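You operate a simulated robot arm through the tools that you are given. There is no shell and no other tool.

You run a simulated robot arm. Do the job below in one go: nothing can be reset, and whatever is moved stays where it is left.

Task
Put things in order on the top of the long bench. At the end: the blue padlock stands where the purple spool stood; the purple spool stands where the teal spool stood; the silver left bolt stands on top of the gold big weight; the teal spool is on the brown thread carton; whatever was shut is shut again. Leave all else as you found it, and nothing knocked over. Set down upright: teal spool.

The check looks at the end state, three seconds after you hand in, the way a careful person would. Anything else that was tipped, shoved, dropped, spilled or broken makes it a failure.

Robot
A 7-joint arm with a two-finger gripper, fixed in place. Base frame: the origin is at the foot of the arm, x ahead of it, y to its left, z up; the work surface is at about z = 850. Units: mm, degrees, N and s.
With the tool pointing down near the work surface it reaches from about 340 to 720 mm from the base axis. Its first joint turns from -66.0 to 66.0 degrees. Payload 2.45 kg.
Tool frame: the origin (TCP) lies between the finger pads and is the grasp point; the fingertips stand 26 mm ahead of it; z points along the fingers, y is the line along which they close. The gripper opens to 96 mm. The gripper's body begins 69 mm behind the TCP.
Orientation is told as [roll, pitch, yaw] about the base's x, y, z axes, in that order, counted from this pose: with the fingers straight down and closing along the base's y, the tool's x points along the base's -x, its y along +y and its z along -z.

Tools
- The arm moves only by the tool move_arm. Its argument "series" is one flat list of numbers, 7 for each row, row after row: the turn, a rotation vector about the tool's x, y, z in degrees, then the shift along the tool's x, y, z in m, then the finger opening in m, from 0 to 0.096. In form: [wx, wy, wz, x, y, z, claw, wx, wy, wz, x, y, z, claw, ...]. A call has 1 to 20 rows; each row is the pose to reach, as a shift and turn from the pose commanded when the call began, along the tool's axes at that moment. Each row takes 0.2 s and may step no farther than 50 mm and 8.6 degrees from the row before; otherwise, or with a gripper value out of range, the whole call is refused. A pose out of reach is approached as far as the arm can. The call stops where the force on the tool passes 40 N (or 10 N more than at its start, if that is more) or the arm is blocked; 0.2 s more then pass. Each finger halts on what it meets, pressing with about 39 N; the grip force reading is that of the motor and also rises with nothing between the fingers. The clock runs only during rows and for 0.2 s after the last one: add rows that repeat a pose to give the fingers time. The reply holds the time, the measured pose of the TCP, the force on the tool along the base axes, the opening and the grip force, in the units named above and with some noise, with the torque about the TCP (base axes, N m) and any sound that the robot's microphone picked up.
- Cameras (640 x 400 px; columns grow to the right, rows downward): "scene" is fixed at [177.1, -410.7, 1411.1]; the picture's right is [0.58, -0.81, 0.00], its down [-0.55, -0.40, -0.73] and it looks along [0.60, 0.43, -0.68] (base axes); focal length 253 px, centre (320, 200). "wrist" rides on the gripper at [82, 3, -98] in the tool frame; the picture's right is [-0.04, 1.00, 0.00], its down [-0.73, -0.03, -0.68] and it looks along [-0.68, -0.03, 0.73] (tool axes); focal length 256 px, centre (320, 200). There is no depth. A picture from a camera that has moved, and an enlarged one, comes with that camera's place and axes in the base frame and with its lens.
- capture(camera): a new picture of that camera. It takes no simulated time.
- enlarge(camera, box): a new picture of the part [left, top, right, bottom] of that camera's present view, enlarged. It takes no simulated time.
- finish_job(): hands the job in; it is judged then, once.

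Places have to be worked out from the pictures, the camera data and where the tool is seen. Open the gripper and draw the arm clear of the work before you hand the job in, unless the task says otherwise.

The tools are called as a command line: name --argument value ..., lists and objects as JSON in quotes. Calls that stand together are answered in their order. move_arm: Moves the arm, as the interface text tells. Its arguments: {"type":"object","properties":{"series":{"type":"array"}},"required":["series"]} The other tools are called the same way: capture (camera) takes a picture; enlarge (camera, box) takes an enlarged picture of a part of a camera's view; finish_job () hands the job in.

At the start:

```text
t: 0.0
tcp_pos: [475.9, 14.9, 1203.5]
tool_rot: [-0.1, 0.0, 0.0]
contact_force: [-0.8, -0.1, 0.2]
wrist_torque: [-0.01, -0.01, -0.01]
finger_gap: 96.0
grasp_force: 0.1
```

scene: 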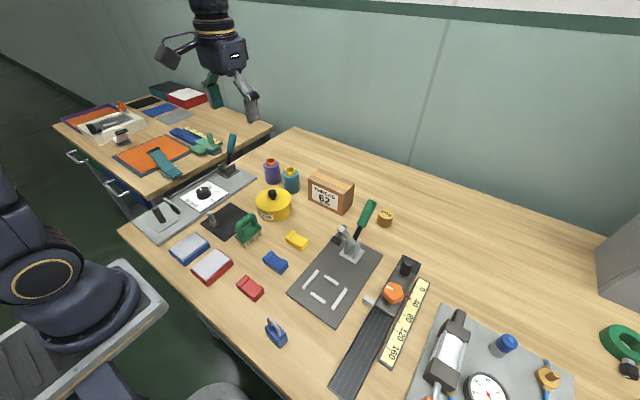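
wrist: 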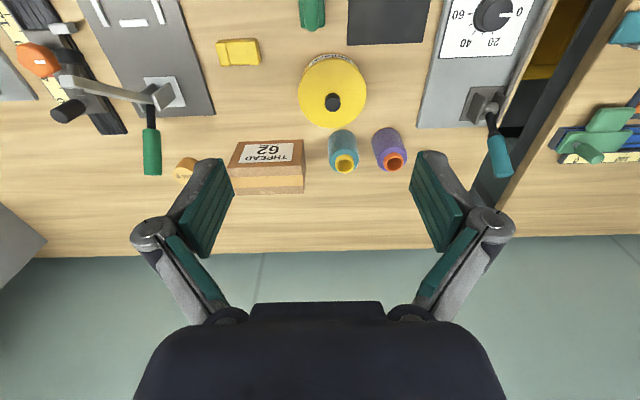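

I'll start by looking closely at the scene to identify the padlock, spools, bolts, weights and carton.

enlarge --camera "scene" --box '[120, 130, 280, 230]'

enlarge --camera "scene" --box '[240, 140, 400, 240]'

enlarge --camera "scene" --box '[160, 220, 320, 320]'

enlarge --camera "scene" --box '[280, 190, 440, 290]'

enlarge --camera "scene" --box '[220, 280, 380, 380]'

enlarge --camera "scene" --box '[400, 300, 560, 400]'

enlarge --camera "scene" --box '[40, 70, 280, 220]'

```text
4.00 times, centred on (200, 180) of scene
camera zoom: at [177.1, -410.7, 1411.1], right [0.58, -0.81, 0.0], down [-0.55, -0.4, -0.73], along [0.6, 0.43, -0.68], focal length 1014 px, centre (800, 280)
```

zoom: 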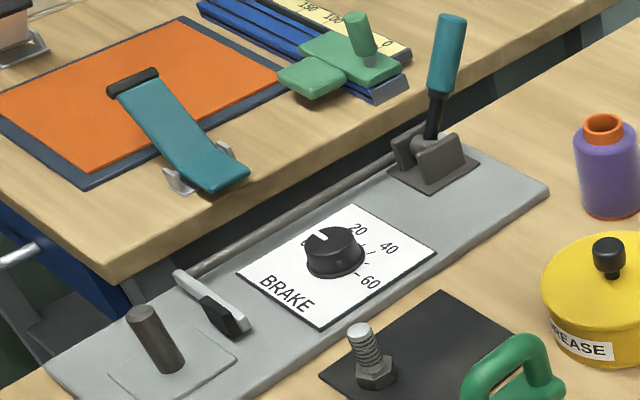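

```text
4.00 times, centred on (320, 190) of scene
camera zoom: at [177.1, -410.7, 1411.1], right [0.58, -0.81, 0.0], down [-0.55, -0.4, -0.73], along [0.6, 0.43, -0.68], focal length 1014 px, centre (320, 240)
```

zoom: 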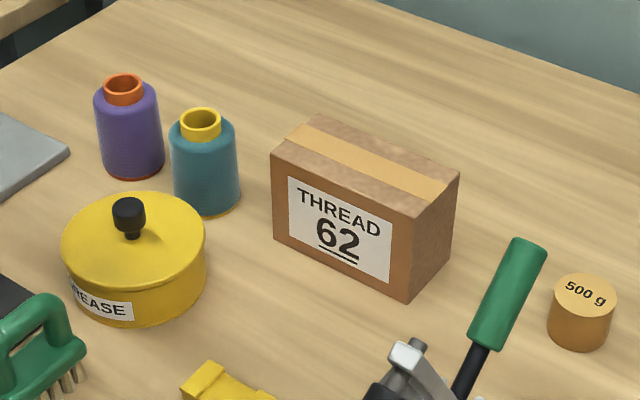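

```text
4.00 times, centred on (240, 270) of scene
camera zoom: at [177.1, -410.7, 1411.1], right [0.58, -0.81, 0.0], down [-0.55, -0.4, -0.73], along [0.6, 0.43, -0.68], focal length 1014 px, centre (640, -80)
```

zoom: 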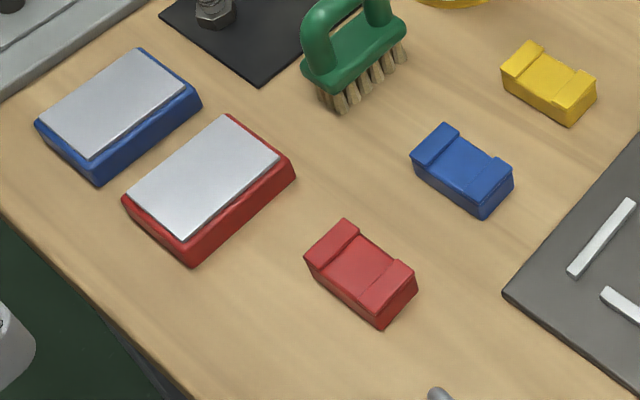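

```text
4.00 times, centred on (360, 240) of scene
camera zoom: at [177.1, -410.7, 1411.1], right [0.58, -0.81, 0.0], down [-0.55, -0.4, -0.73], along [0.6, 0.43, -0.68], focal length 1014 px, centre (160, 40)
```

zoom: 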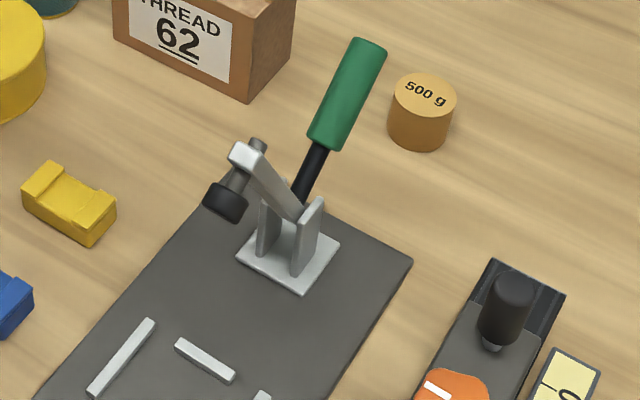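

```text
4.00 times, centred on (300, 330) of scene
camera zoom: at [177.1, -410.7, 1411.1], right [0.58, -0.81, 0.0], down [-0.55, -0.4, -0.73], along [0.6, 0.43, -0.68], focal length 1014 px, centre (400, -320)
```

zoom: 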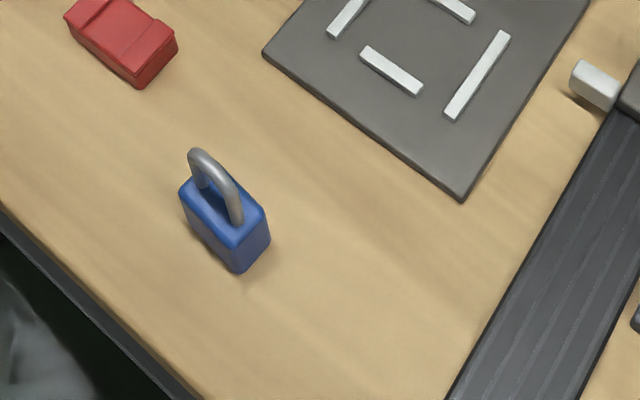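

```text
4.00 times, centred on (480, 350) of scene
camera zoom: at [177.1, -410.7, 1411.1], right [0.58, -0.81, 0.0], down [-0.55, -0.4, -0.73], along [0.6, 0.43, -0.68], focal length 1014 px, centre (-320, -400)
```

zoom: 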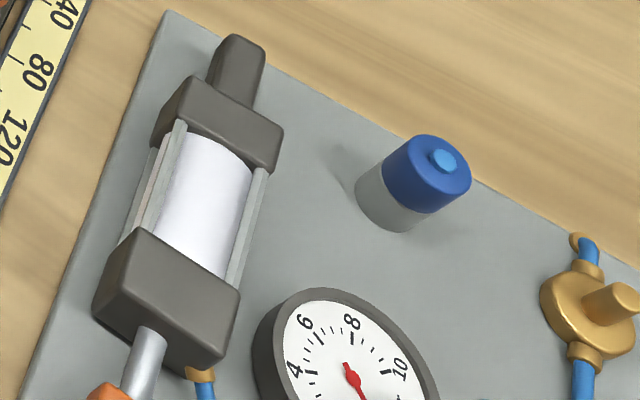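

```text
2.67 times, centred on (160, 145) of scene
camera zoom: at [177.1, -410.7, 1411.1], right [0.58, -0.81, 0.0], down [-0.55, -0.4, -0.73], along [0.6, 0.43, -0.68], focal length 676 px, centre (747, 347)
```

zoom: 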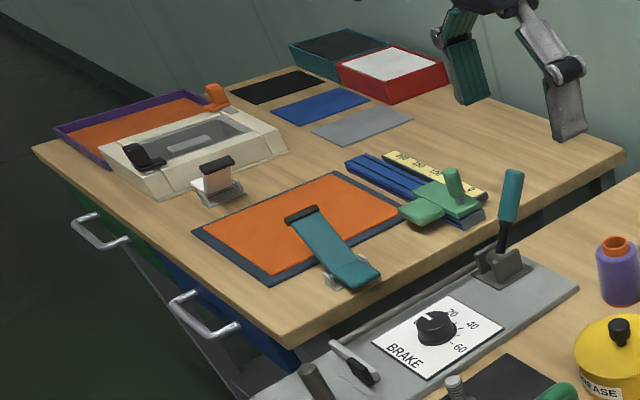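

The bolt appears to stand on a black mat near (403,134) and the padlock near (283,-228). The spools are near (653,136) and (652,47), the carton near (683,-90), and the 500 g weight near (700,-272). I'll move the wrist camera over the bolt area for a better look.

move_arm --series '[0, 0, 0, 0.02, 0.017, 0.03, 0.096, 0, 0, 0, 0.04, 0.034, 0.06, 0.096, 0, 0, 0, 0.06, 0.051, 0.09, 0.096, 0, 0, 0, 0.08, 0.068, 0.12, 0.096, 0, 0, 0, 0.096, 0.085, 0.15, 0.096]'

capture --camera "wrist"

capture --camera "scene"

```text
t: 1.2
tcp_pos: [381.8, 100.5, 1053.6]
tool_rot: [0.0, 0.0, 0.0]
contact_force: [0.2, -0.2, -0.1]
wrist_torque: [-0.02, 0.02, 0.01]
finger_gap: 96.1
grasp_force: 0.0
```

```text
taken
camera wrist: at [299.0, 102.4, 1152.0], right [0.04, 1.0, 0.0], down [0.73, -0.03, 0.68], along [0.68, -0.03, -0.73], focal length 256 px, centre (320, 200)
```

wrist: 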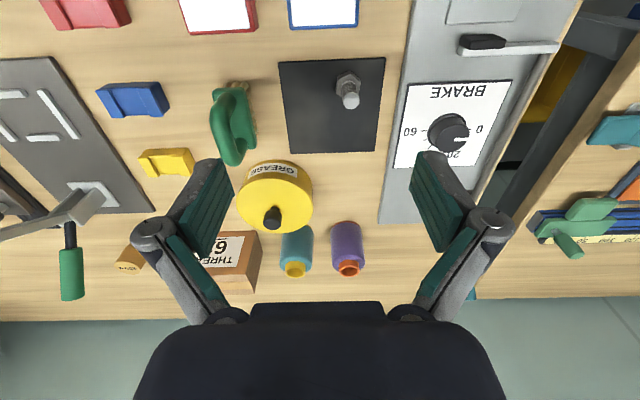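

```text
taken
```

scene: 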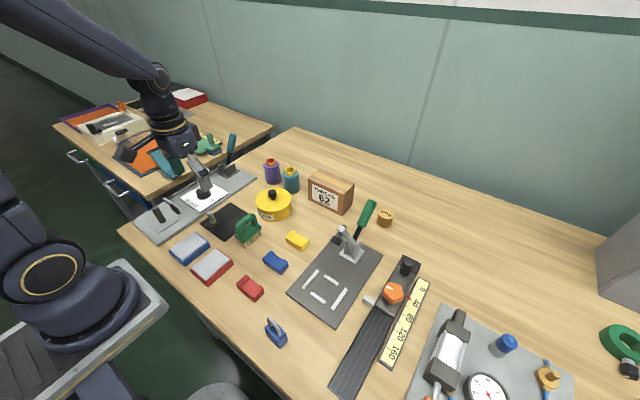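

Only one bolt is visible, on the black mat. I'll zoom in on it, the spools and the carton from this view.

enlarge --camera "wrist" --box '[270, 50, 430, 150]'

enlarge --camera "wrist" --box '[230, 200, 390, 300]'

enlarge --camera "wrist" --box '[100, 200, 260, 300]'

```text
4.00 times, centred on (350, 100) of wrist
camera zoom: at [299.0, 102.4, 1152.0], right [0.04, 1.0, 0.0], down [0.73, -0.03, 0.68], along [0.68, -0.03, -0.73], focal length 1024 px, centre (200, 600)
```

zoom: 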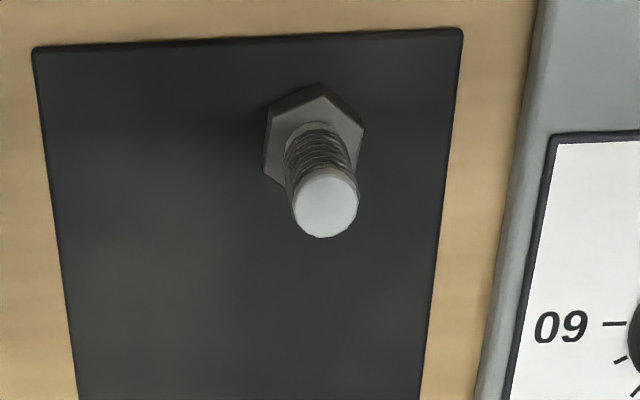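

```text
4.00 times, centred on (310, 250) of wrist
camera zoom: at [299.0, 102.4, 1152.0], right [0.04, 1.0, 0.0], down [0.73, -0.03, 0.68], along [0.68, -0.03, -0.73], focal length 1024 px, centre (360, 0)
```

zoom: 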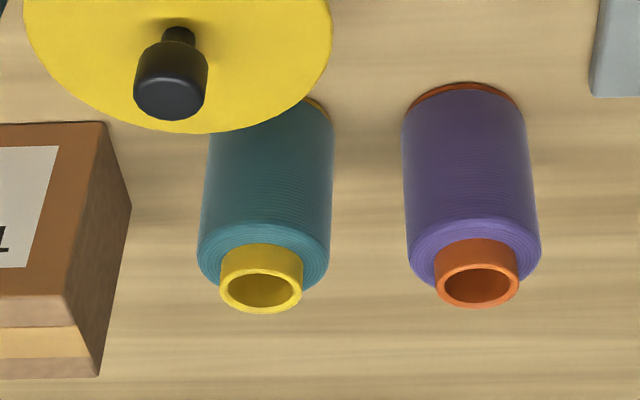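

```text
4.00 times, centred on (180, 250) of wrist
camera zoom: at [299.0, 102.4, 1152.0], right [0.04, 1.0, 0.0], down [0.73, -0.03, 0.68], along [0.68, -0.03, -0.73], focal length 1024 px, centre (880, 0)
```

zoom: 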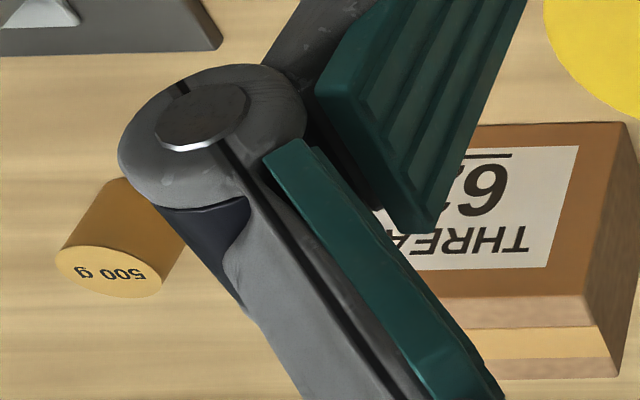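

The bolt is at about (397,129) with its tip at z≈912. The teal spool is at about (655,47) and the purple at about (656,135), each roughly 54 mm wide and 84 mm tall. I'll move above the teal spool and check alignment.

move_arm --series '[0, 0, 0, -0.046, -0.009, 0, 0.08, 0, 0, 0, -0.092, -0.018, 0, 0.08, 0, 0, 0, -0.138, -0.027, 0, 0.08, 0, 0, 0, -0.184, -0.036, 0, 0.08, 0, 0, 0, -0.23, -0.045, 0, 0.08, 0, 0, 0, -0.273, -0.053, 0, 0.08, 0, 0, 0, -0.273, -0.053, 0, 0.08]'

capture --camera "wrist"

capture --camera "scene"

```text
t: 2.8
tcp_pos: [654.0, 45.3, 1053.6]
tool_rot: [0.0, 0.1, 0.0]
contact_force: [0.2, -0.1, -0.1]
wrist_torque: [0.03, 0.01, -0.02]
finger_gap: 80.0
grasp_force: 0.1
```

```text
taken
camera wrist: at [572.2, 47.1, 1152.0], right [0.04, 1.0, 0.0], down [0.73, -0.03, 0.68], along [0.68, -0.03, -0.73], focal length 256 px, centre (320, 200)
```

wrist: 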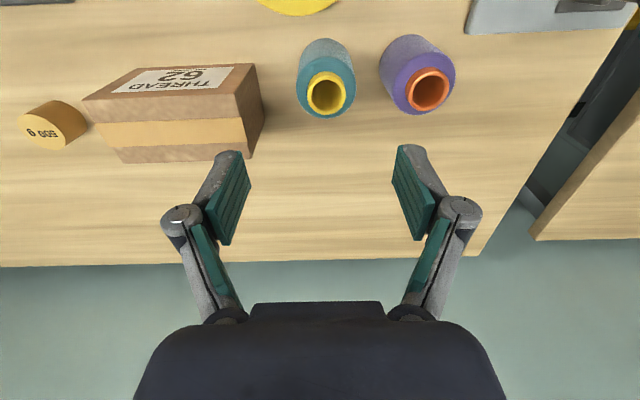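

```text
taken
```

scene: 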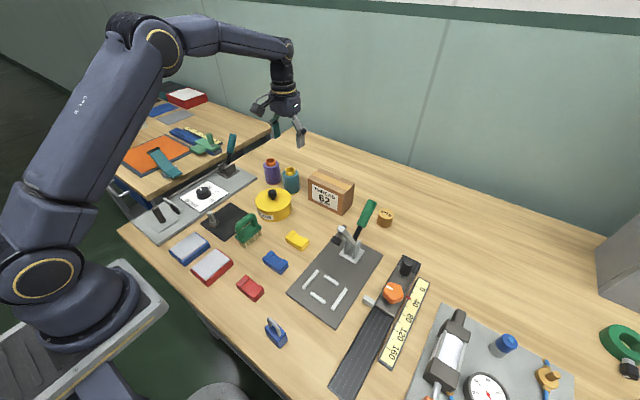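

The gripper is nearly centred over the teal spool. I'll zoom to refine the spool, carton and weight positions before descending.

enlarge --camera "wrist" --box '[270, 20, 470, 145]'

enlarge --camera "wrist" --box '[70, 40, 290, 178]'

enlarge --camera "wrist" --box '[0, 70, 160, 170]'

```text
3.20 times, centred on (370, 82) of wrist
camera zoom: at [572.2, 47.1, 1152.0], right [0.04, 1.0, 0.0], down [0.73, -0.03, 0.68], along [0.68, -0.03, -0.73], focal length 819 px, centre (160, 576)
```

zoom: 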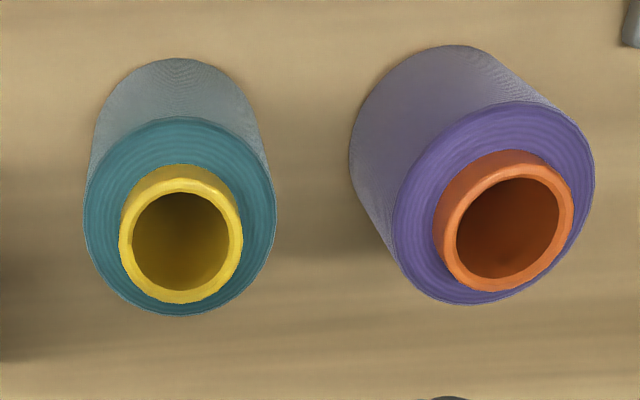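

```text
2.90 times, centred on (180, 109) of wrist
camera zoom: at [572.2, 47.1, 1152.0], right [0.04, 1.0, 0.0], down [0.73, -0.03, 0.68], along [0.68, -0.03, -0.73], focal length 742 px, centre (726, 464)
```

zoom: 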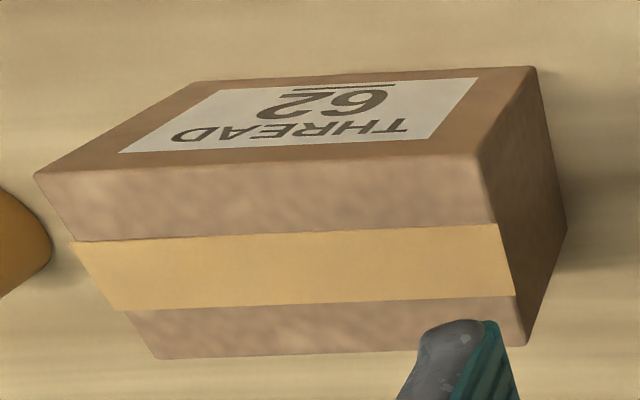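

```text
4.00 times, centred on (80, 120) of wrist
camera zoom: at [572.2, 47.1, 1152.0], right [0.04, 1.0, 0.0], down [0.73, -0.03, 0.68], along [0.68, -0.03, -0.73], focal length 1024 px, centre (1280, 520)
```

zoom: 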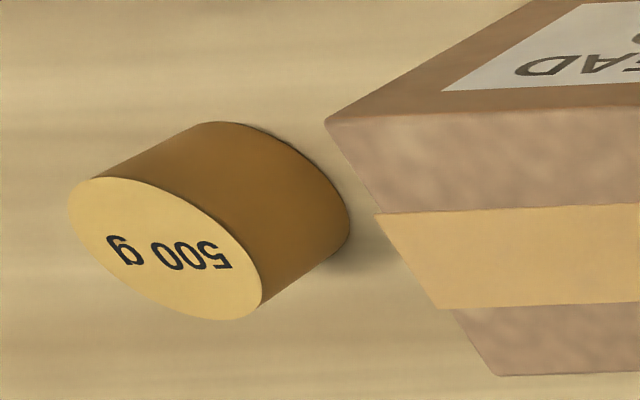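

Refined estimates are teal (655,48.5), purple (655,135), carton x 649–714, y −28 to −158 with its top near z≈936, and weight (700,−272) with its top near z≈890. I'll descend over the teal spool now.

move_arm --series '[0, 0, 0, -0.001, 0.003, 0.02, 0.08, 0, 0, 0, -0.001, 0.003, 0.06, 0.08, 0, 0, 0, -0.001, 0.003, 0.1, 0.08, 0, 0, 0, -0.001, 0.003, 0.13, 0.08, 0, 0, 0, -0.001, 0.003, 0.15, 0.08, 0, 0, 0, -0.001, 0.003, 0.162, 0.08, 0, 0, 0, -0.001, 0.003, 0.162, 0.08]'

capture --camera "wrist"

enlarge --camera "scene" --box '[220, 110, 380, 210]'

```text
t: 4.4
tcp_pos: [654.5, 49.0, 890.4]
tool_rot: [-0.1, 0.0, 0.0]
contact_force: [-0.3, -1.7, 0.5]
wrist_torque: [0.14, 0.0, 0.0]
finger_gap: 79.5
grasp_force: 0.0
```

```text
taken
camera wrist: at [571.7, 51.9, 988.5], right [0.04, 1.0, 0.0], down [0.73, -0.03, 0.68], along [0.68, -0.03, -0.73], focal length 256 px, centre (320, 200)
```

wrist: 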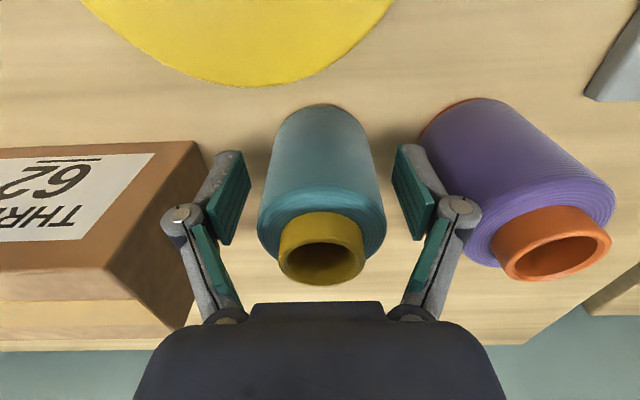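

```text
4.00 times, centred on (300, 160) of scene
camera zoom: at [177.0, -410.7, 1411.0], right [0.58, -0.81, 0.0], down [-0.55, -0.4, -0.73], along [0.6, 0.43, -0.68], focal length 1014 px, centre (400, 360)
```

zoom: 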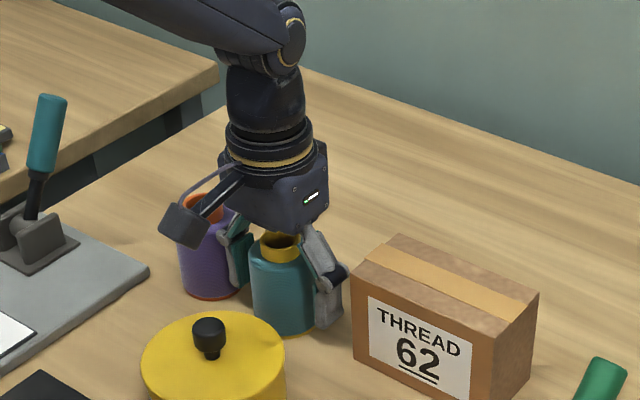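

There's a small −y force of −1.7 N, so the finger linkage may be lightly touching the purple spool. I'll close on the teal spool right away, which draws the linkage inward, and then check.

move_arm --series '[0, 0, 0, 0, 0, 0, 0.06, 0, 0, 0, 0, 0, 0, 0.04, 0, 0, 0, 0, 0, 0, 0.04, 0, 0, 0, 0, 0, 0, 0.04]'

capture --camera "wrist"

enlarge --camera "scene" --box '[220, 110, 380, 210]'

```text
t: 5.4
tcp_pos: [654.3, 48.9, 889.4]
tool_rot: [0.0, -0.1, 0.1]
contact_force: [0.5, 1.8, -0.3]
wrist_torque: [0.16, 0.0, 0.0]
finger_gap: 53.2
grasp_force: 38.4
```

```text
taken
camera wrist: at [571.6, 52.3, 988.6], right [0.04, 1.0, 0.0], down [0.73, -0.03, 0.68], along [0.68, -0.03, -0.73], focal length 256 px, centre (320, 200)
```

wrist: 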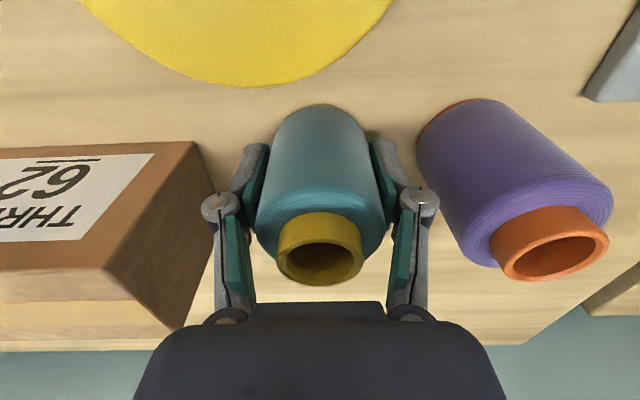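

```text
4.00 times, centred on (300, 160) of scene
camera zoom: at [177.1, -410.7, 1411.1], right [0.58, -0.81, 0.0], down [-0.55, -0.4, -0.73], along [0.6, 0.43, -0.68], focal length 1014 px, centre (400, 360)
```

zoom: 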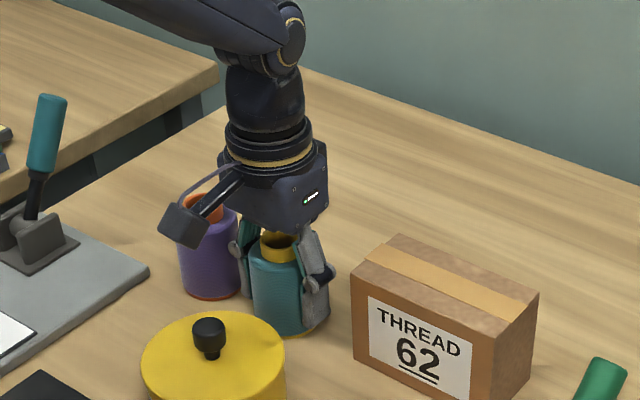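

Teal is gripped at 53.2 mm and the purple spool hasn't moved. I'll lift it 140 mm, carry it over the carton centre (682,−93) and look before lowering.

move_arm --series '[0, 0, 0, 0, 0, -0.01, 0.04, 0, 0, 0, 0, 0, -0.04, 0.04, 0, 0, 0, 0, 0, -0.08, 0.04, 0, 0, 0, 0, 0, -0.12, 0.04, 0, 0, 0, 0, 0, -0.14, 0.04, 0, 0, 0, -0.007, -0.035, -0.14, 0.04, 0, 0, 0, -0.014, -0.07, -0.14, 0.04, 0, 0, 0, -0.021, -0.105, -0.14, 0.04, 0, 0, 0, -0.027, -0.1415, -0.14, 0.04, 0, 0, 0, -0.027, -0.1415, -0.14, 0.04, 0, 0, 0, -0.027, -0.1415, -0.14, 0.04]'

capture --camera "wrist"

capture --camera "scene"

```text
t: 7.8
tcp_pos: [682.4, -91.4, 1031.3]
tool_rot: [0.1, 0.0, 0.0]
contact_force: [0.6, 0.4, -2.3]
wrist_torque: [0.01, 0.02, 0.01]
finger_gap: 53.4
grasp_force: 38.8
```

```text
taken
camera wrist: at [599.5, -89.0, 1129.3], right [0.04, 1.0, 0.0], down [0.73, -0.03, 0.68], along [0.68, -0.03, -0.73], focal length 256 px, centre (320, 200)
```

wrist: 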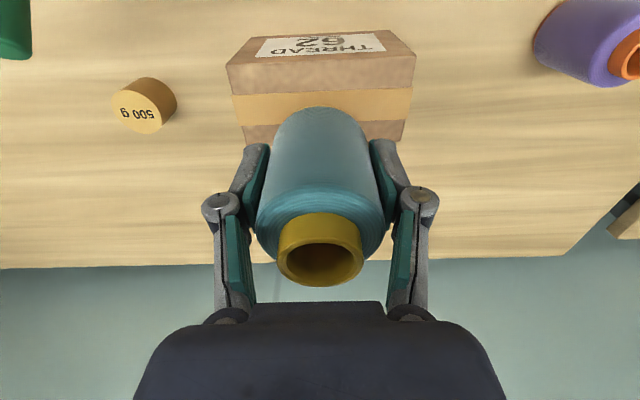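

```text
taken
```

scene: 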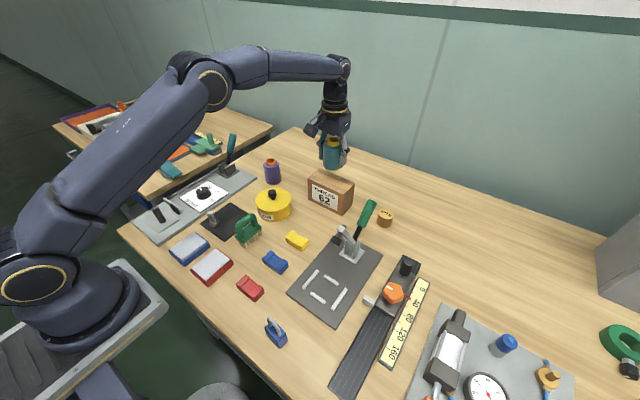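

The spool hangs level and is centred over the carton top. I'll lower it most of the way, then creep down.

move_arm --series '[0, 0, 0, 0, 0, 0.02, 0.04, 0, 0, 0, 0, 0, 0.04, 0.04, 0, 0, 0, 0, 0, 0.05, 0.04, 0, 0, 0, 0, 0, 0.052, 0.04, 0, 0, 0, 0, 0, 0.052, 0.04]'

enlarge --camera "scene" --box '[260, 120, 420, 220]'

```text
t: 9.0
tcp_pos: [681.6, -91.7, 980.7]
tool_rot: [0.0, 0.1, 0.0]
contact_force: [-5.9, 0.6, 7.7]
wrist_torque: [0.21, 0.36, 0.04]
finger_gap: 53.7
grasp_force: 39.4
```

```text
4.00 times, centred on (340, 170) of scene
camera zoom: at [176.7, -410.7, 1411.1], right [0.58, -0.81, 0.0], down [-0.55, -0.4, -0.73], along [0.6, 0.43, -0.68], focal length 1014 px, centre (240, 320)
```

zoom: 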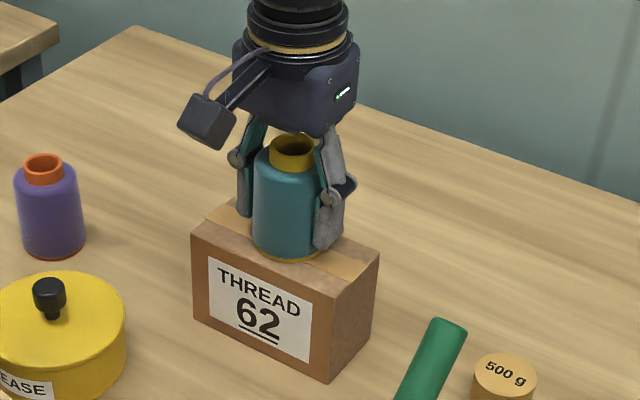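

Contact was felt at 7.7 N, so the teal spool rests on the carton. I'll ease up 1 mm, open gradually and retreat straight up.

move_arm --series '[0, 0, 0, 0, 0, -0.001, 0.04, 0, 0, 0, 0, 0, -0.001, 0.056, 0, 0, 0, 0, 0, -0.001, 0.064, 0, 0, 0, 0, 0, -0.001, 0.072, 0, 0, 0, 0, 0, -0.001, 0.072]'

capture --camera "wrist"

enlarge --camera "scene" --box '[260, 120, 420, 220]'

```text
t: 10.2
tcp_pos: [681.9, -93.8, 980.5]
tool_rot: [0.0, -0.1, 0.0]
contact_force: [0.8, 0.0, 1.0]
wrist_torque: [0.01, 0.03, -0.01]
finger_gap: 72.0
grasp_force: 0.1
```

```text
taken
camera wrist: at [599.2, -90.3, 1078.8], right [0.04, 1.0, 0.0], down [0.73, -0.03, 0.68], along [0.68, -0.03, -0.73], focal length 256 px, centre (320, 200)
```

wrist: 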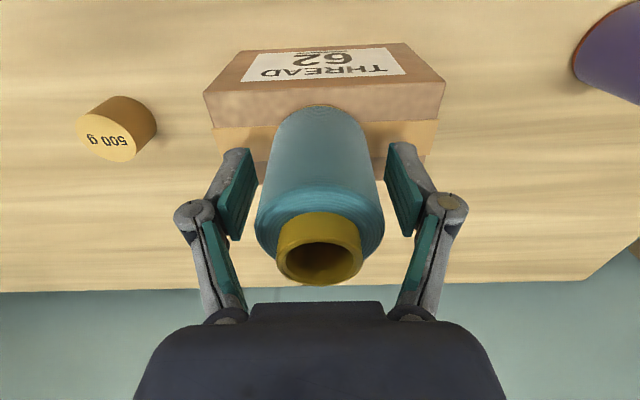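

```text
4.00 times, centred on (340, 170) of scene
camera zoom: at [177.1, -410.7, 1411.1], right [0.58, -0.81, 0.0], down [-0.55, -0.4, -0.73], along [0.6, 0.43, -0.68], focal length 1014 px, centre (240, 320)
```

zoom: 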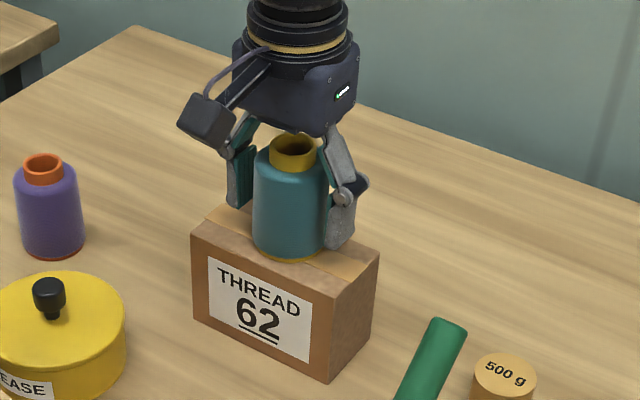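

The teal spool stands upright on the carton and is released. I'll rise clear and move above the purple spool.

move_arm --series '[0, 0, 0, 0, 0, -0.02, 0.078, 0, 0, 0, 0, 0, -0.06, 0.078, 0, 0, 0, 0, 0, -0.1, 0.078, 0, 0, 0, 0, 0, -0.11, 0.078, 0, 0, 0, 0.005, 0.046, -0.11, 0.078, 0, 0, 0, 0.01, 0.092, -0.11, 0.078, 0, 0, 0, 0.016, 0.138, -0.1, 0.078, 0, 0, 0, 0.022, 0.184, -0.085, 0.078, 0, 0, 0, 0.027, 0.2285, -0.07, 0.078, 0, 0, 0, 0.027, 0.2285, -0.07, 0.078]'

enlarge --camera "wrist" --box '[230, 20, 430, 145]'

capture --camera "scene"

```text
t: 12.4
tcp_pos: [651.9, 136.2, 1052.0]
tool_rot: [0.0, 0.0, 0.0]
contact_force: [0.7, 0.8, -0.5]
wrist_torque: [0.02, -0.02, -0.01]
finger_gap: 78.1
grasp_force: 0.1
```

```text
3.20 times, centred on (330, 82) of wrist
camera zoom: at [569.7, 137.8, 1150.6], right [0.04, 1.0, 0.0], down [0.73, -0.03, 0.68], along [0.68, -0.03, -0.73], focal length 819 px, centre (288, 576)
```

zoom: 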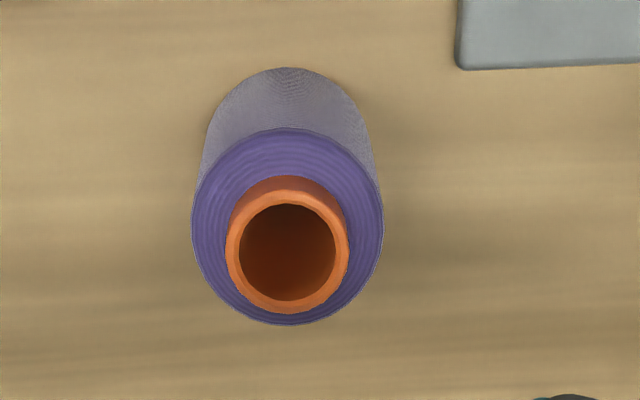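

```text
taken
```

scene: 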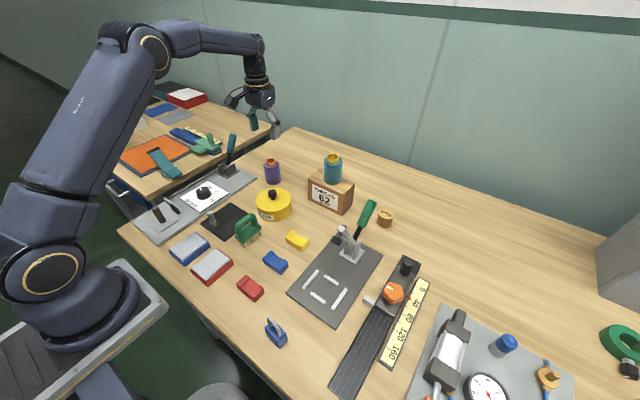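

The purple spool is at (654.6,134). I'll descend over it with a small correction and grip.

move_arm --series '[0, 0, 0, -0.0027, -0.0022, 0.02, 0.078, 0, 0, 0, -0.0027, -0.0022, 0.06, 0.078, 0, 0, 0, -0.0027, -0.0022, 0.1, 0.078, 0, 0, 0, -0.0027, -0.0022, 0.13, 0.078, 0, 0, 0, -0.0027, -0.0022, 0.15, 0.078, 0, 0, 0, -0.0027, -0.0022, 0.162, 0.078, 0, 0, 0, -0.0027, -0.0022, 0.162, 0.078]'

capture --camera "wrist"

```text
t: 14.0
tcp_pos: [658.8, 134.0, 889.2]
tool_rot: [0.0, -0.1, 0.0]
contact_force: [-1.0, -0.4, 0.3]
wrist_torque: [0.0, -0.01, 0.01]
finger_gap: 77.7
grasp_force: 0.1
```

```text
taken
camera wrist: at [575.9, 137.0, 987.3], right [0.04, 1.0, 0.0], down [0.73, -0.03, 0.68], along [0.68, -0.03, -0.73], focal length 256 px, centre (320, 200)
```

wrist: 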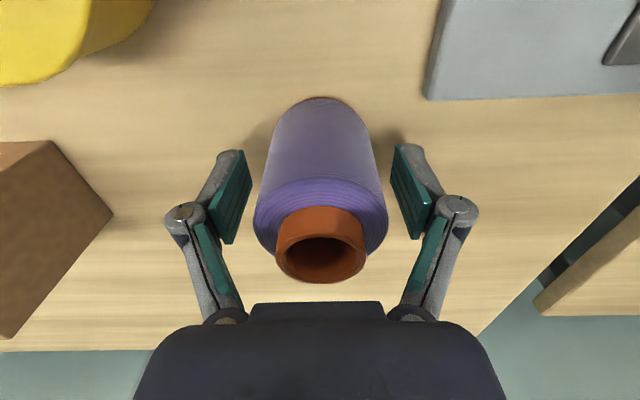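

The TCP is about 4 mm past the spool axis in x. I'll correct that, then close.

move_arm --series '[0, 0, 0, 0.004, 0, 0, 0.078, 0, 0, 0, 0.004, 0, 0, 0.06, 0, 0, 0, 0.004, 0, 0, 0.04, 0, 0, 0, 0.004, 0, 0, 0.04, 0, 0, 0, 0.004, 0, 0, 0.04]'

capture --camera "wrist"

```text
t: 15.2
tcp_pos: [654.5, 134.7, 888.2]
tool_rot: [-0.1, 0.0, -0.1]
contact_force: [-1.1, 1.6, 0.5]
wrist_torque: [0.21, -0.01, 0.03]
finger_gap: 53.3
grasp_force: 38.7
```

```text
taken
camera wrist: at [571.8, 137.0, 987.8], right [0.04, 1.0, 0.0], down [0.73, -0.03, 0.68], along [0.68, -0.03, -0.73], focal length 256 px, centre (320, 200)
```

wrist: 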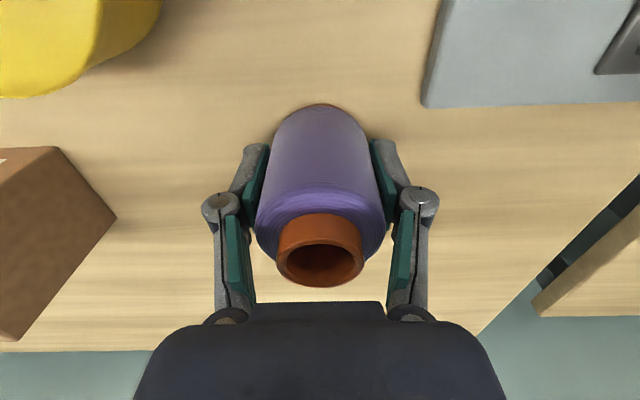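

Purple is gripped. It needs to shift by −85 mm in y, matching the teal-grip pose with the camera at y=52.3. I'll lift 40 mm, translate and lower.

move_arm --series '[0, 0, 0, 0, 0, -0.015, 0.04, 0, 0, 0, 0, 0, -0.04, 0.04, 0, 0, 0, 0, -0.03, -0.04, 0.04, 0, 0, 0, 0, -0.06, -0.04, 0.04, 0, 0, 0, 0, -0.085, -0.04, 0.04, 0, 0, 0, 0, -0.085, -0.04, 0.04, 0, 0, 0, 0, -0.085, -0.02, 0.04, 0, 0, 0, 0, -0.085, -0.008, 0.04, 0, 0, 0, 0, -0.085, -0.008, 0.04]'

capture --camera "wrist"

```text
t: 17.2
tcp_pos: [653.9, 49.6, 896.0]
tool_rot: [0.0, 0.1, 0.0]
contact_force: [-0.1, -0.5, -3.1]
wrist_torque: [0.03, -0.04, 0.02]
finger_gap: 53.0
grasp_force: 39.2
```

```text
taken
camera wrist: at [570.7, 51.1, 993.8], right [0.04, 1.0, 0.0], down [0.73, -0.03, 0.68], along [0.68, -0.03, -0.73], focal length 256 px, centre (320, 200)
```

wrist: 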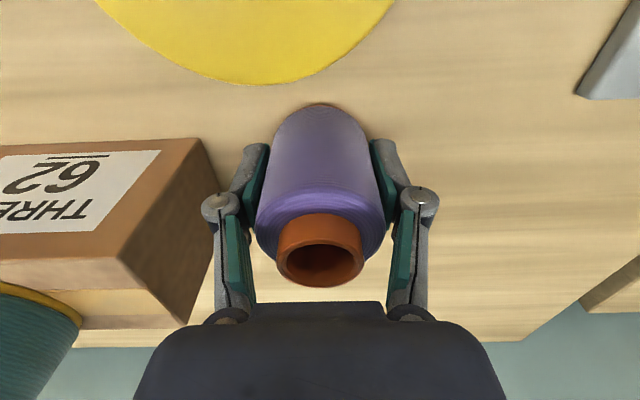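

That's within about 1 mm of the target. I'll lower the last 6 mm with a tiny correction.

move_arm --series '[0, 0, 0, -0.001, 0.001, 0.003, 0.04, 0, 0, 0, -0.001, 0.001, 0.005, 0.04, 0, 0, 0, -0.001, 0.001, 0.0065, 0.04, 0, 0, 0, -0.001, 0.001, 0.0065, 0.04]'

```text
t: 18.2
tcp_pos: [654.2, 49.2, 889.2]
tool_rot: [0.0, -0.1, 0.0]
contact_force: [0.6, -0.1, -2.6]
wrist_torque: [0.01, -0.01, -0.02]
finger_gap: 53.3
grasp_force: 39.2
```

It isn't in contact yet, with the full weight still on the gripper. I'll creep down further.

move_arm --series '[0, 0, 0, 0, 0, 0.0007, 0.04, 0, 0, 0, 0, 0, 0.0014, 0.04, 0, 0, 0, 0, 0, 0.0014, 0.04]'

```text
t: 19.0
tcp_pos: [654.7, 48.7, 890.0]
tool_rot: [0.0, -0.1, 0.0]
contact_force: [-3.1, -3.3, 12.9]
wrist_torque: [0.18, 0.38, 0.1]
finger_gap: 53.3
grasp_force: 38.8
```

Contact registered at 12.9 N, so I'll ease up 1 mm, open gradually and check.

move_arm --series '[0, 0, 0, 0, 0, -0.001, 0.04, 0, 0, 0, 0, 0, -0.001, 0.056, 0, 0, 0, 0, 0, -0.001, 0.064, 0, 0, 0, 0, 0, -0.001, 0.072, 0, 0, 0, 0, 0, -0.001, 0.072]'

capture --camera "wrist"

```text
t: 20.2
tcp_pos: [653.6, 48.8, 888.9]
tool_rot: [0.0, 0.0, 0.0]
contact_force: [0.0, -0.2, -0.5]
wrist_torque: [-0.03, -0.03, 0.02]
finger_gap: 72.2
grasp_force: 0.1
```

```text
taken
camera wrist: at [571.7, 52.0, 988.1], right [0.04, 1.0, 0.0], down [0.73, -0.03, 0.68], along [0.68, -0.03, -0.73], focal length 256 px, centre (320, 200)
```

wrist: 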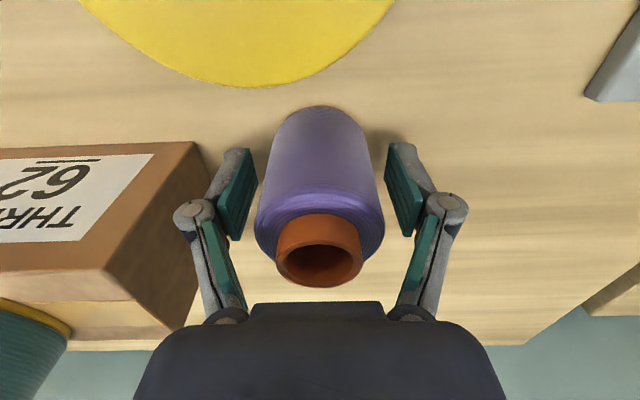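

The purple spool now stands in the teal spot and is released. I'll rise, then turn the tool to yaw −90 so the fingers close along x across the padlock's thin side, and travel over the padlock.

move_arm --series '[0, 0, 0, 0, 0, -0.02, 0.076, 0, 0, 0, 0, 0, -0.06, 0.076, 0, 0, 0, 0, 0, -0.1, 0.076, 0, 0, 0, 0, 0, -0.14, 0.076, 0, 0, 0, 0, 0, -0.175, 0.076, 0, 0, 0, 0, 0, -0.175, 0.076]'

capture --camera "wrist"

enlarge --camera "scene" --box '[240, 130, 400, 230]'

```text
t: 21.6
tcp_pos: [655.1, 48.9, 1063.5]
tool_rot: [-0.1, -0.2, 0.0]
contact_force: [-0.3, -0.1, -1.0]
wrist_torque: [-0.01, 0.03, -0.02]
finger_gap: 76.0
grasp_force: 0.1
```

```text
taken
camera wrist: at [572.2, 51.4, 1162.2], right [0.04, 1.0, 0.0], down [0.73, -0.03, 0.68], along [0.68, -0.03, -0.73], focal length 256 px, centre (320, 200)
```

wrist: 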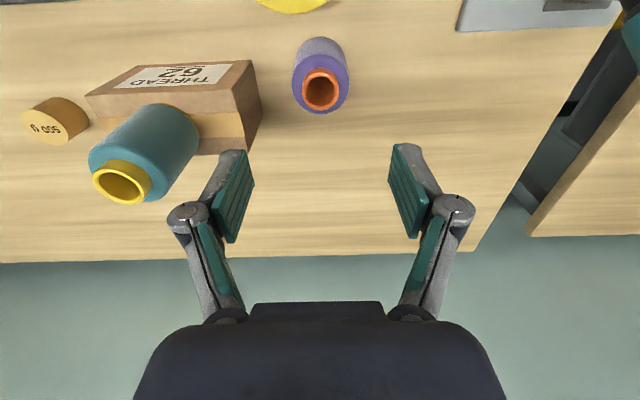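

```text
4.00 times, centred on (320, 180) of scene
camera zoom: at [177.1, -410.7, 1411.1], right [0.58, -0.81, 0.0], down [-0.55, -0.4, -0.73], along [0.6, 0.43, -0.68], focal length 1014 px, centre (320, 280)
```

zoom: 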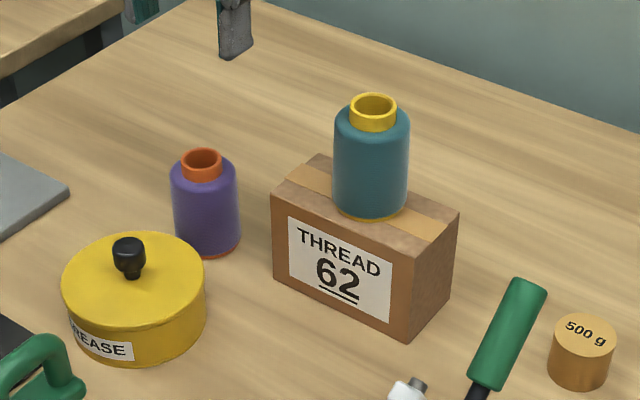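

Both spools stand correctly. I'll travel to above the padlock while rotating to yaw −90.

move_arm --series '[0, 0, 8.18, 0.0332, -0.0252, 0, 0.07, 0, 0, 16.36, 0.0664, -0.0504, 0, 0.07, 0, 0, 24.54, 0.0995, -0.0755, 0, 0.07, 0, 0, 32.72, 0.1327, -0.1007, 0, 0.07, 0, 0, 40.9, 0.1659, -0.1259, 0, 0.07, 0, 0, 49.1, 0.199, -0.151, 0, 0.07, 0, 0, 57.3, 0.2323, -0.1763, 0, 0.07, 0, 0, 65.5, 0.2655, -0.2015, 0, 0.07, 0, 0, 73.6, 0.2986, -0.2266, 0, 0.07, 0, 0, 81.8, 0.3318, -0.2518, 0, 0.07, 0, 0, 90, 0.365, -0.277, 0, 0.07, 0, 0, 90, 0.365, -0.277, 0, 0.07]'

capture --camera "wrist"

capture --camera "scene"

```text
t: 24.2
tcp_pos: [288.4, -224.7, 1063.7]
tool_rot: [0.0, 0.0, -90.1]
contact_force: [0.3, 0.3, 0.0]
wrist_torque: [0.03, 0.03, -0.02]
finger_gap: 69.8
grasp_force: 0.0
```

```text
taken
camera wrist: at [291.7, -144.1, 1161.7], right [1.0, -0.04, 0.0], down [-0.03, -0.73, 0.68], along [-0.03, -0.68, -0.73], focal length 256 px, centre (320, 200)
```

wrist: 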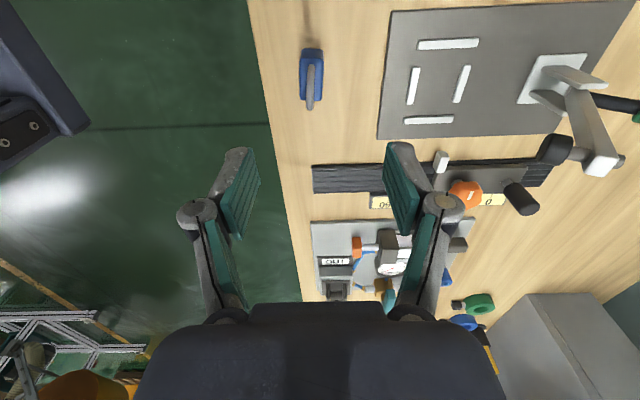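

```text
taken
```

scene: 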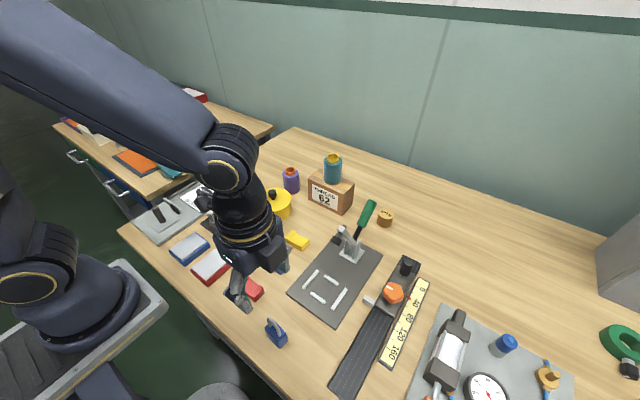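

The arm reached the new pose and the padlock is visible near the top of the wrist view. I'll zoom in to measure it.

enlarge --camera "wrist" --box '[240, 30, 400, 130]'

enlarge --camera "scene" --box '[240, 305, 320, 355]'

```text
4.00 times, centred on (320, 80) of wrist
camera zoom: at [291.7, -144.1, 1161.7], right [1.0, -0.04, 0.0], down [-0.03, -0.73, 0.68], along [-0.03, -0.68, -0.73], focal length 1024 px, centre (320, 680)
```

zoom: 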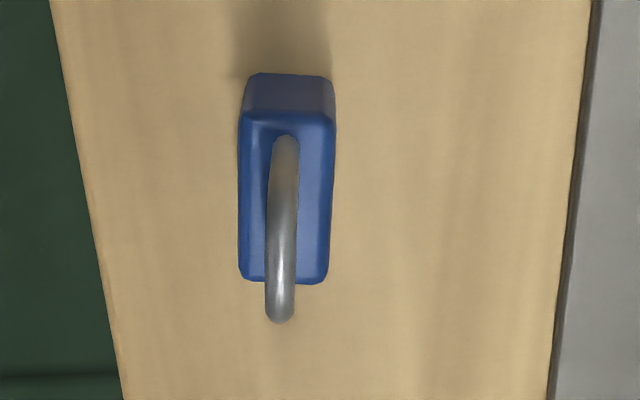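

```text
8.00 times, centred on (280, 330) of scene
camera zoom: at [177.0, -410.7, 1411.1], right [0.58, -0.81, 0.0], down [-0.55, -0.4, -0.73], along [0.6, 0.43, -0.68], focal length 2027 px, centre (640, -840)
```

zoom: 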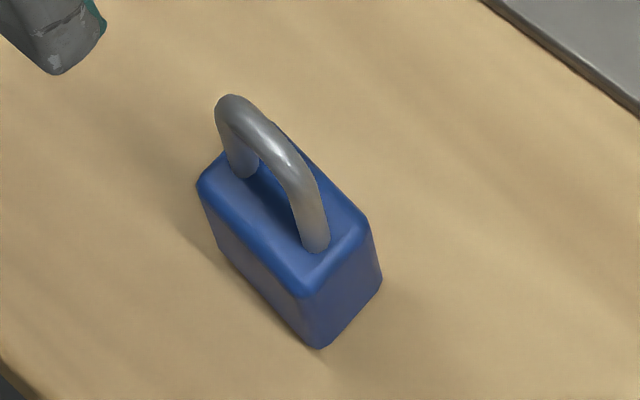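

The padlock's body is about 21×40×40 mm, centred near (279,−232), rotated about −4°, with its shackle top near z≈945. I'll align over it and come partway down to check.

move_arm --series '[0, 0, 4, -0.0078, -0.0094, 0.02, 0.06, 0, 0, 4, -0.0078, -0.0094, 0.06, 0.06, 0, 0, 4, -0.0078, -0.0094, 0.1, 0.06, 0, 0, 4, -0.0078, -0.0094, 0.12, 0.06, 0, 0, 4, -0.0078, -0.0094, 0.12, 0.06]'

capture --camera "wrist"

enlarge --camera "scene" --box '[200, 270, 360, 370]'

```text
t: 25.4
tcp_pos: [282.1, -235.3, 942.9]
tool_rot: [0.0, 0.0, -94.0]
contact_force: [-0.5, -0.2, 0.4]
wrist_torque: [0.0, 0.0, 0.03]
finger_gap: 60.0
grasp_force: 0.1
```

```text
taken
camera wrist: at [289.0, -155.3, 1042.7], right [0.99, -0.11, 0.0], down [-0.08, -0.73, 0.68], along [-0.07, -0.67, -0.73], focal length 256 px, centre (320, 200)
```

wrist: 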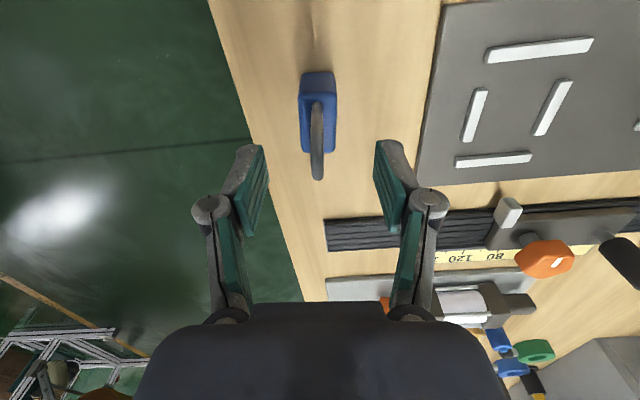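

```text
4.00 times, centred on (280, 320) of scene
camera zoom: at [177.1, -410.7, 1411.1], right [0.58, -0.81, 0.0], down [-0.55, -0.4, -0.73], along [0.6, 0.43, -0.68], focal length 1014 px, centre (480, -280)
```

zoom: 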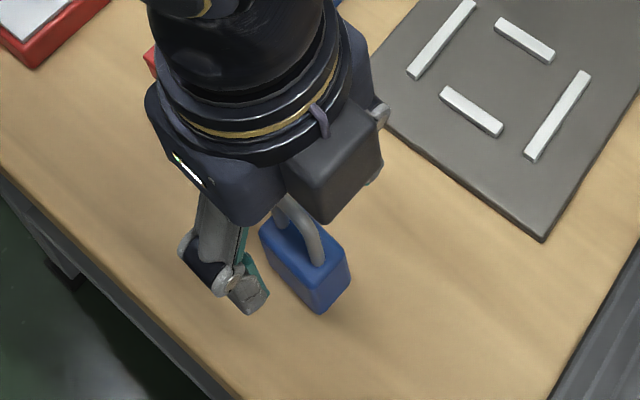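

Partway down at z=943. I'll zoom on the padlock to fine-tune alignment.

enlarge --camera "wrist" --box '[240, 60, 400, 190]'

```text
3.08 times, centred on (320, 125) of wrist
camera zoom: at [289.0, -155.3, 1042.7], right [0.99, -0.11, 0.0], down [-0.08, -0.73, 0.68], along [-0.07, -0.67, -0.73], focal length 788 px, centre (320, 431)
```

zoom: 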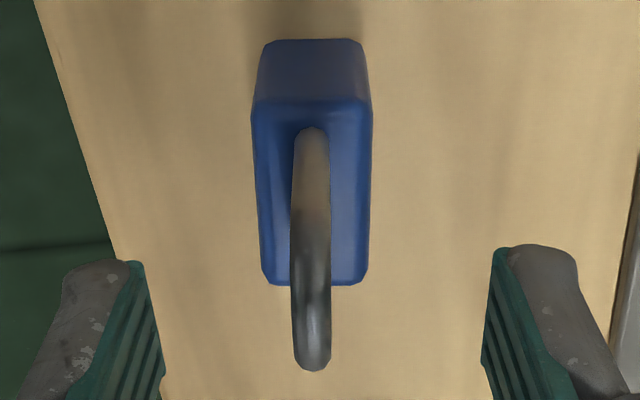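

The padlock is at about (280,−231), with 2° of residual rotation and its shackle top near z≈940. I'll make the correction and descend to TCP z≈882.

move_arm --series '[0, 0, 2, 0.004, -0.0014, 0.01, 0.06, 0, 0, 2, 0.004, -0.0014, 0.03, 0.06, 0, 0, 2, 0.004, -0.0014, 0.05, 0.06, 0, 0, 2, 0.004, -0.0014, 0.06, 0.06, 0, 0, 2, 0.004, -0.0014, 0.06, 0.06]'

capture --camera "wrist"

enlarge --camera "scene" --box '[200, 270, 360, 370]'

```text
t: 26.6
tcp_pos: [278.5, -230.1, 885.5]
tool_rot: [0.0, 0.0, -96.0]
contact_force: [-0.3, 0.5, -1.0]
wrist_torque: [0.0, -0.01, 0.0]
finger_gap: 60.1
grasp_force: 0.0
```

```text
taken
camera wrist: at [289.9, -151.0, 984.2], right [0.99, -0.14, 0.0], down [-0.11, -0.73, 0.68], along [-0.1, -0.67, -0.73], focal length 256 px, centre (320, 200)
```

wrist: 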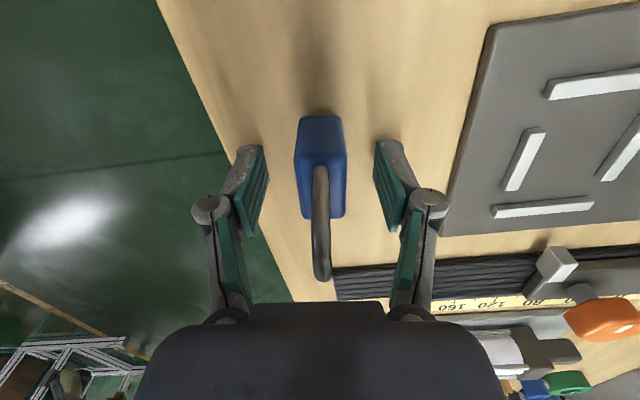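

```text
4.00 times, centred on (280, 320) of scene
camera zoom: at [177.1, -410.7, 1411.1], right [0.58, -0.81, 0.0], down [-0.55, -0.4, -0.73], along [0.6, 0.43, -0.68], focal length 1014 px, centre (480, -280)
```

zoom: 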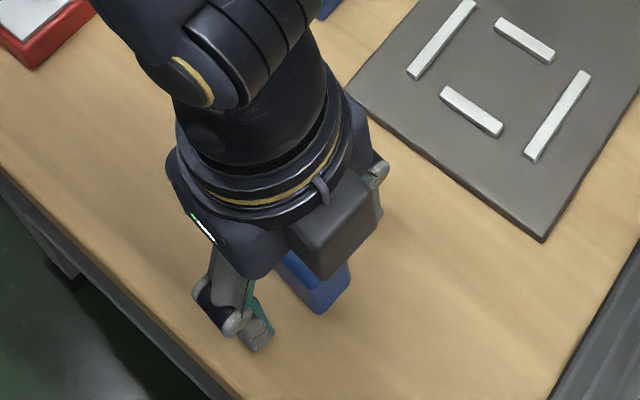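

It's well centred with a clear gap to the shackle. I'll lower 3 mm and close on the body.

move_arm --series '[0, 0, 0, 0, 0, 0.003, 0.06, 0, 0, 0, 0, 0, 0.003, 0.04, 0, 0, 0, 0, 0, 0.003, 0.026, 0, 0, 0, 0, 0, 0.003, 0.01, 0, 0, 0, 0, 0, 0.003, 0.01, 0, 0, 0, 0, 0, 0.003, 0.01]'

capture --camera "wrist"

```text
t: 28.0
tcp_pos: [279.1, -231.0, 883.9]
tool_rot: [0.0, 0.0, -96.0]
contact_force: [-0.4, 1.5, 0.3]
wrist_torque: [-0.02, -0.03, -0.01]
finger_gap: 22.9
grasp_force: 39.1
```

```text
taken
camera wrist: at [289.8, -150.8, 981.4], right [0.99, -0.14, 0.0], down [-0.11, -0.73, 0.68], along [-0.1, -0.67, -0.73], focal length 256 px, centre (320, 200)
```

wrist: 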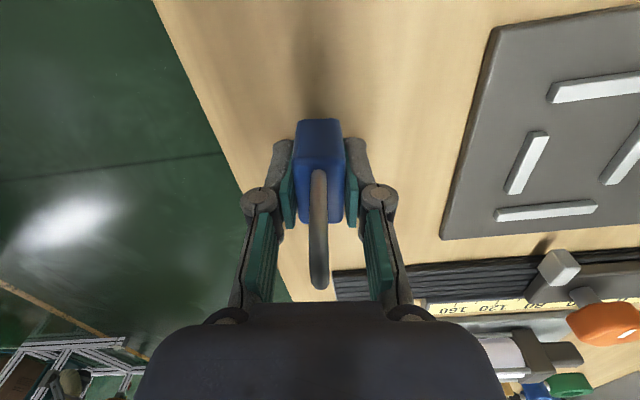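

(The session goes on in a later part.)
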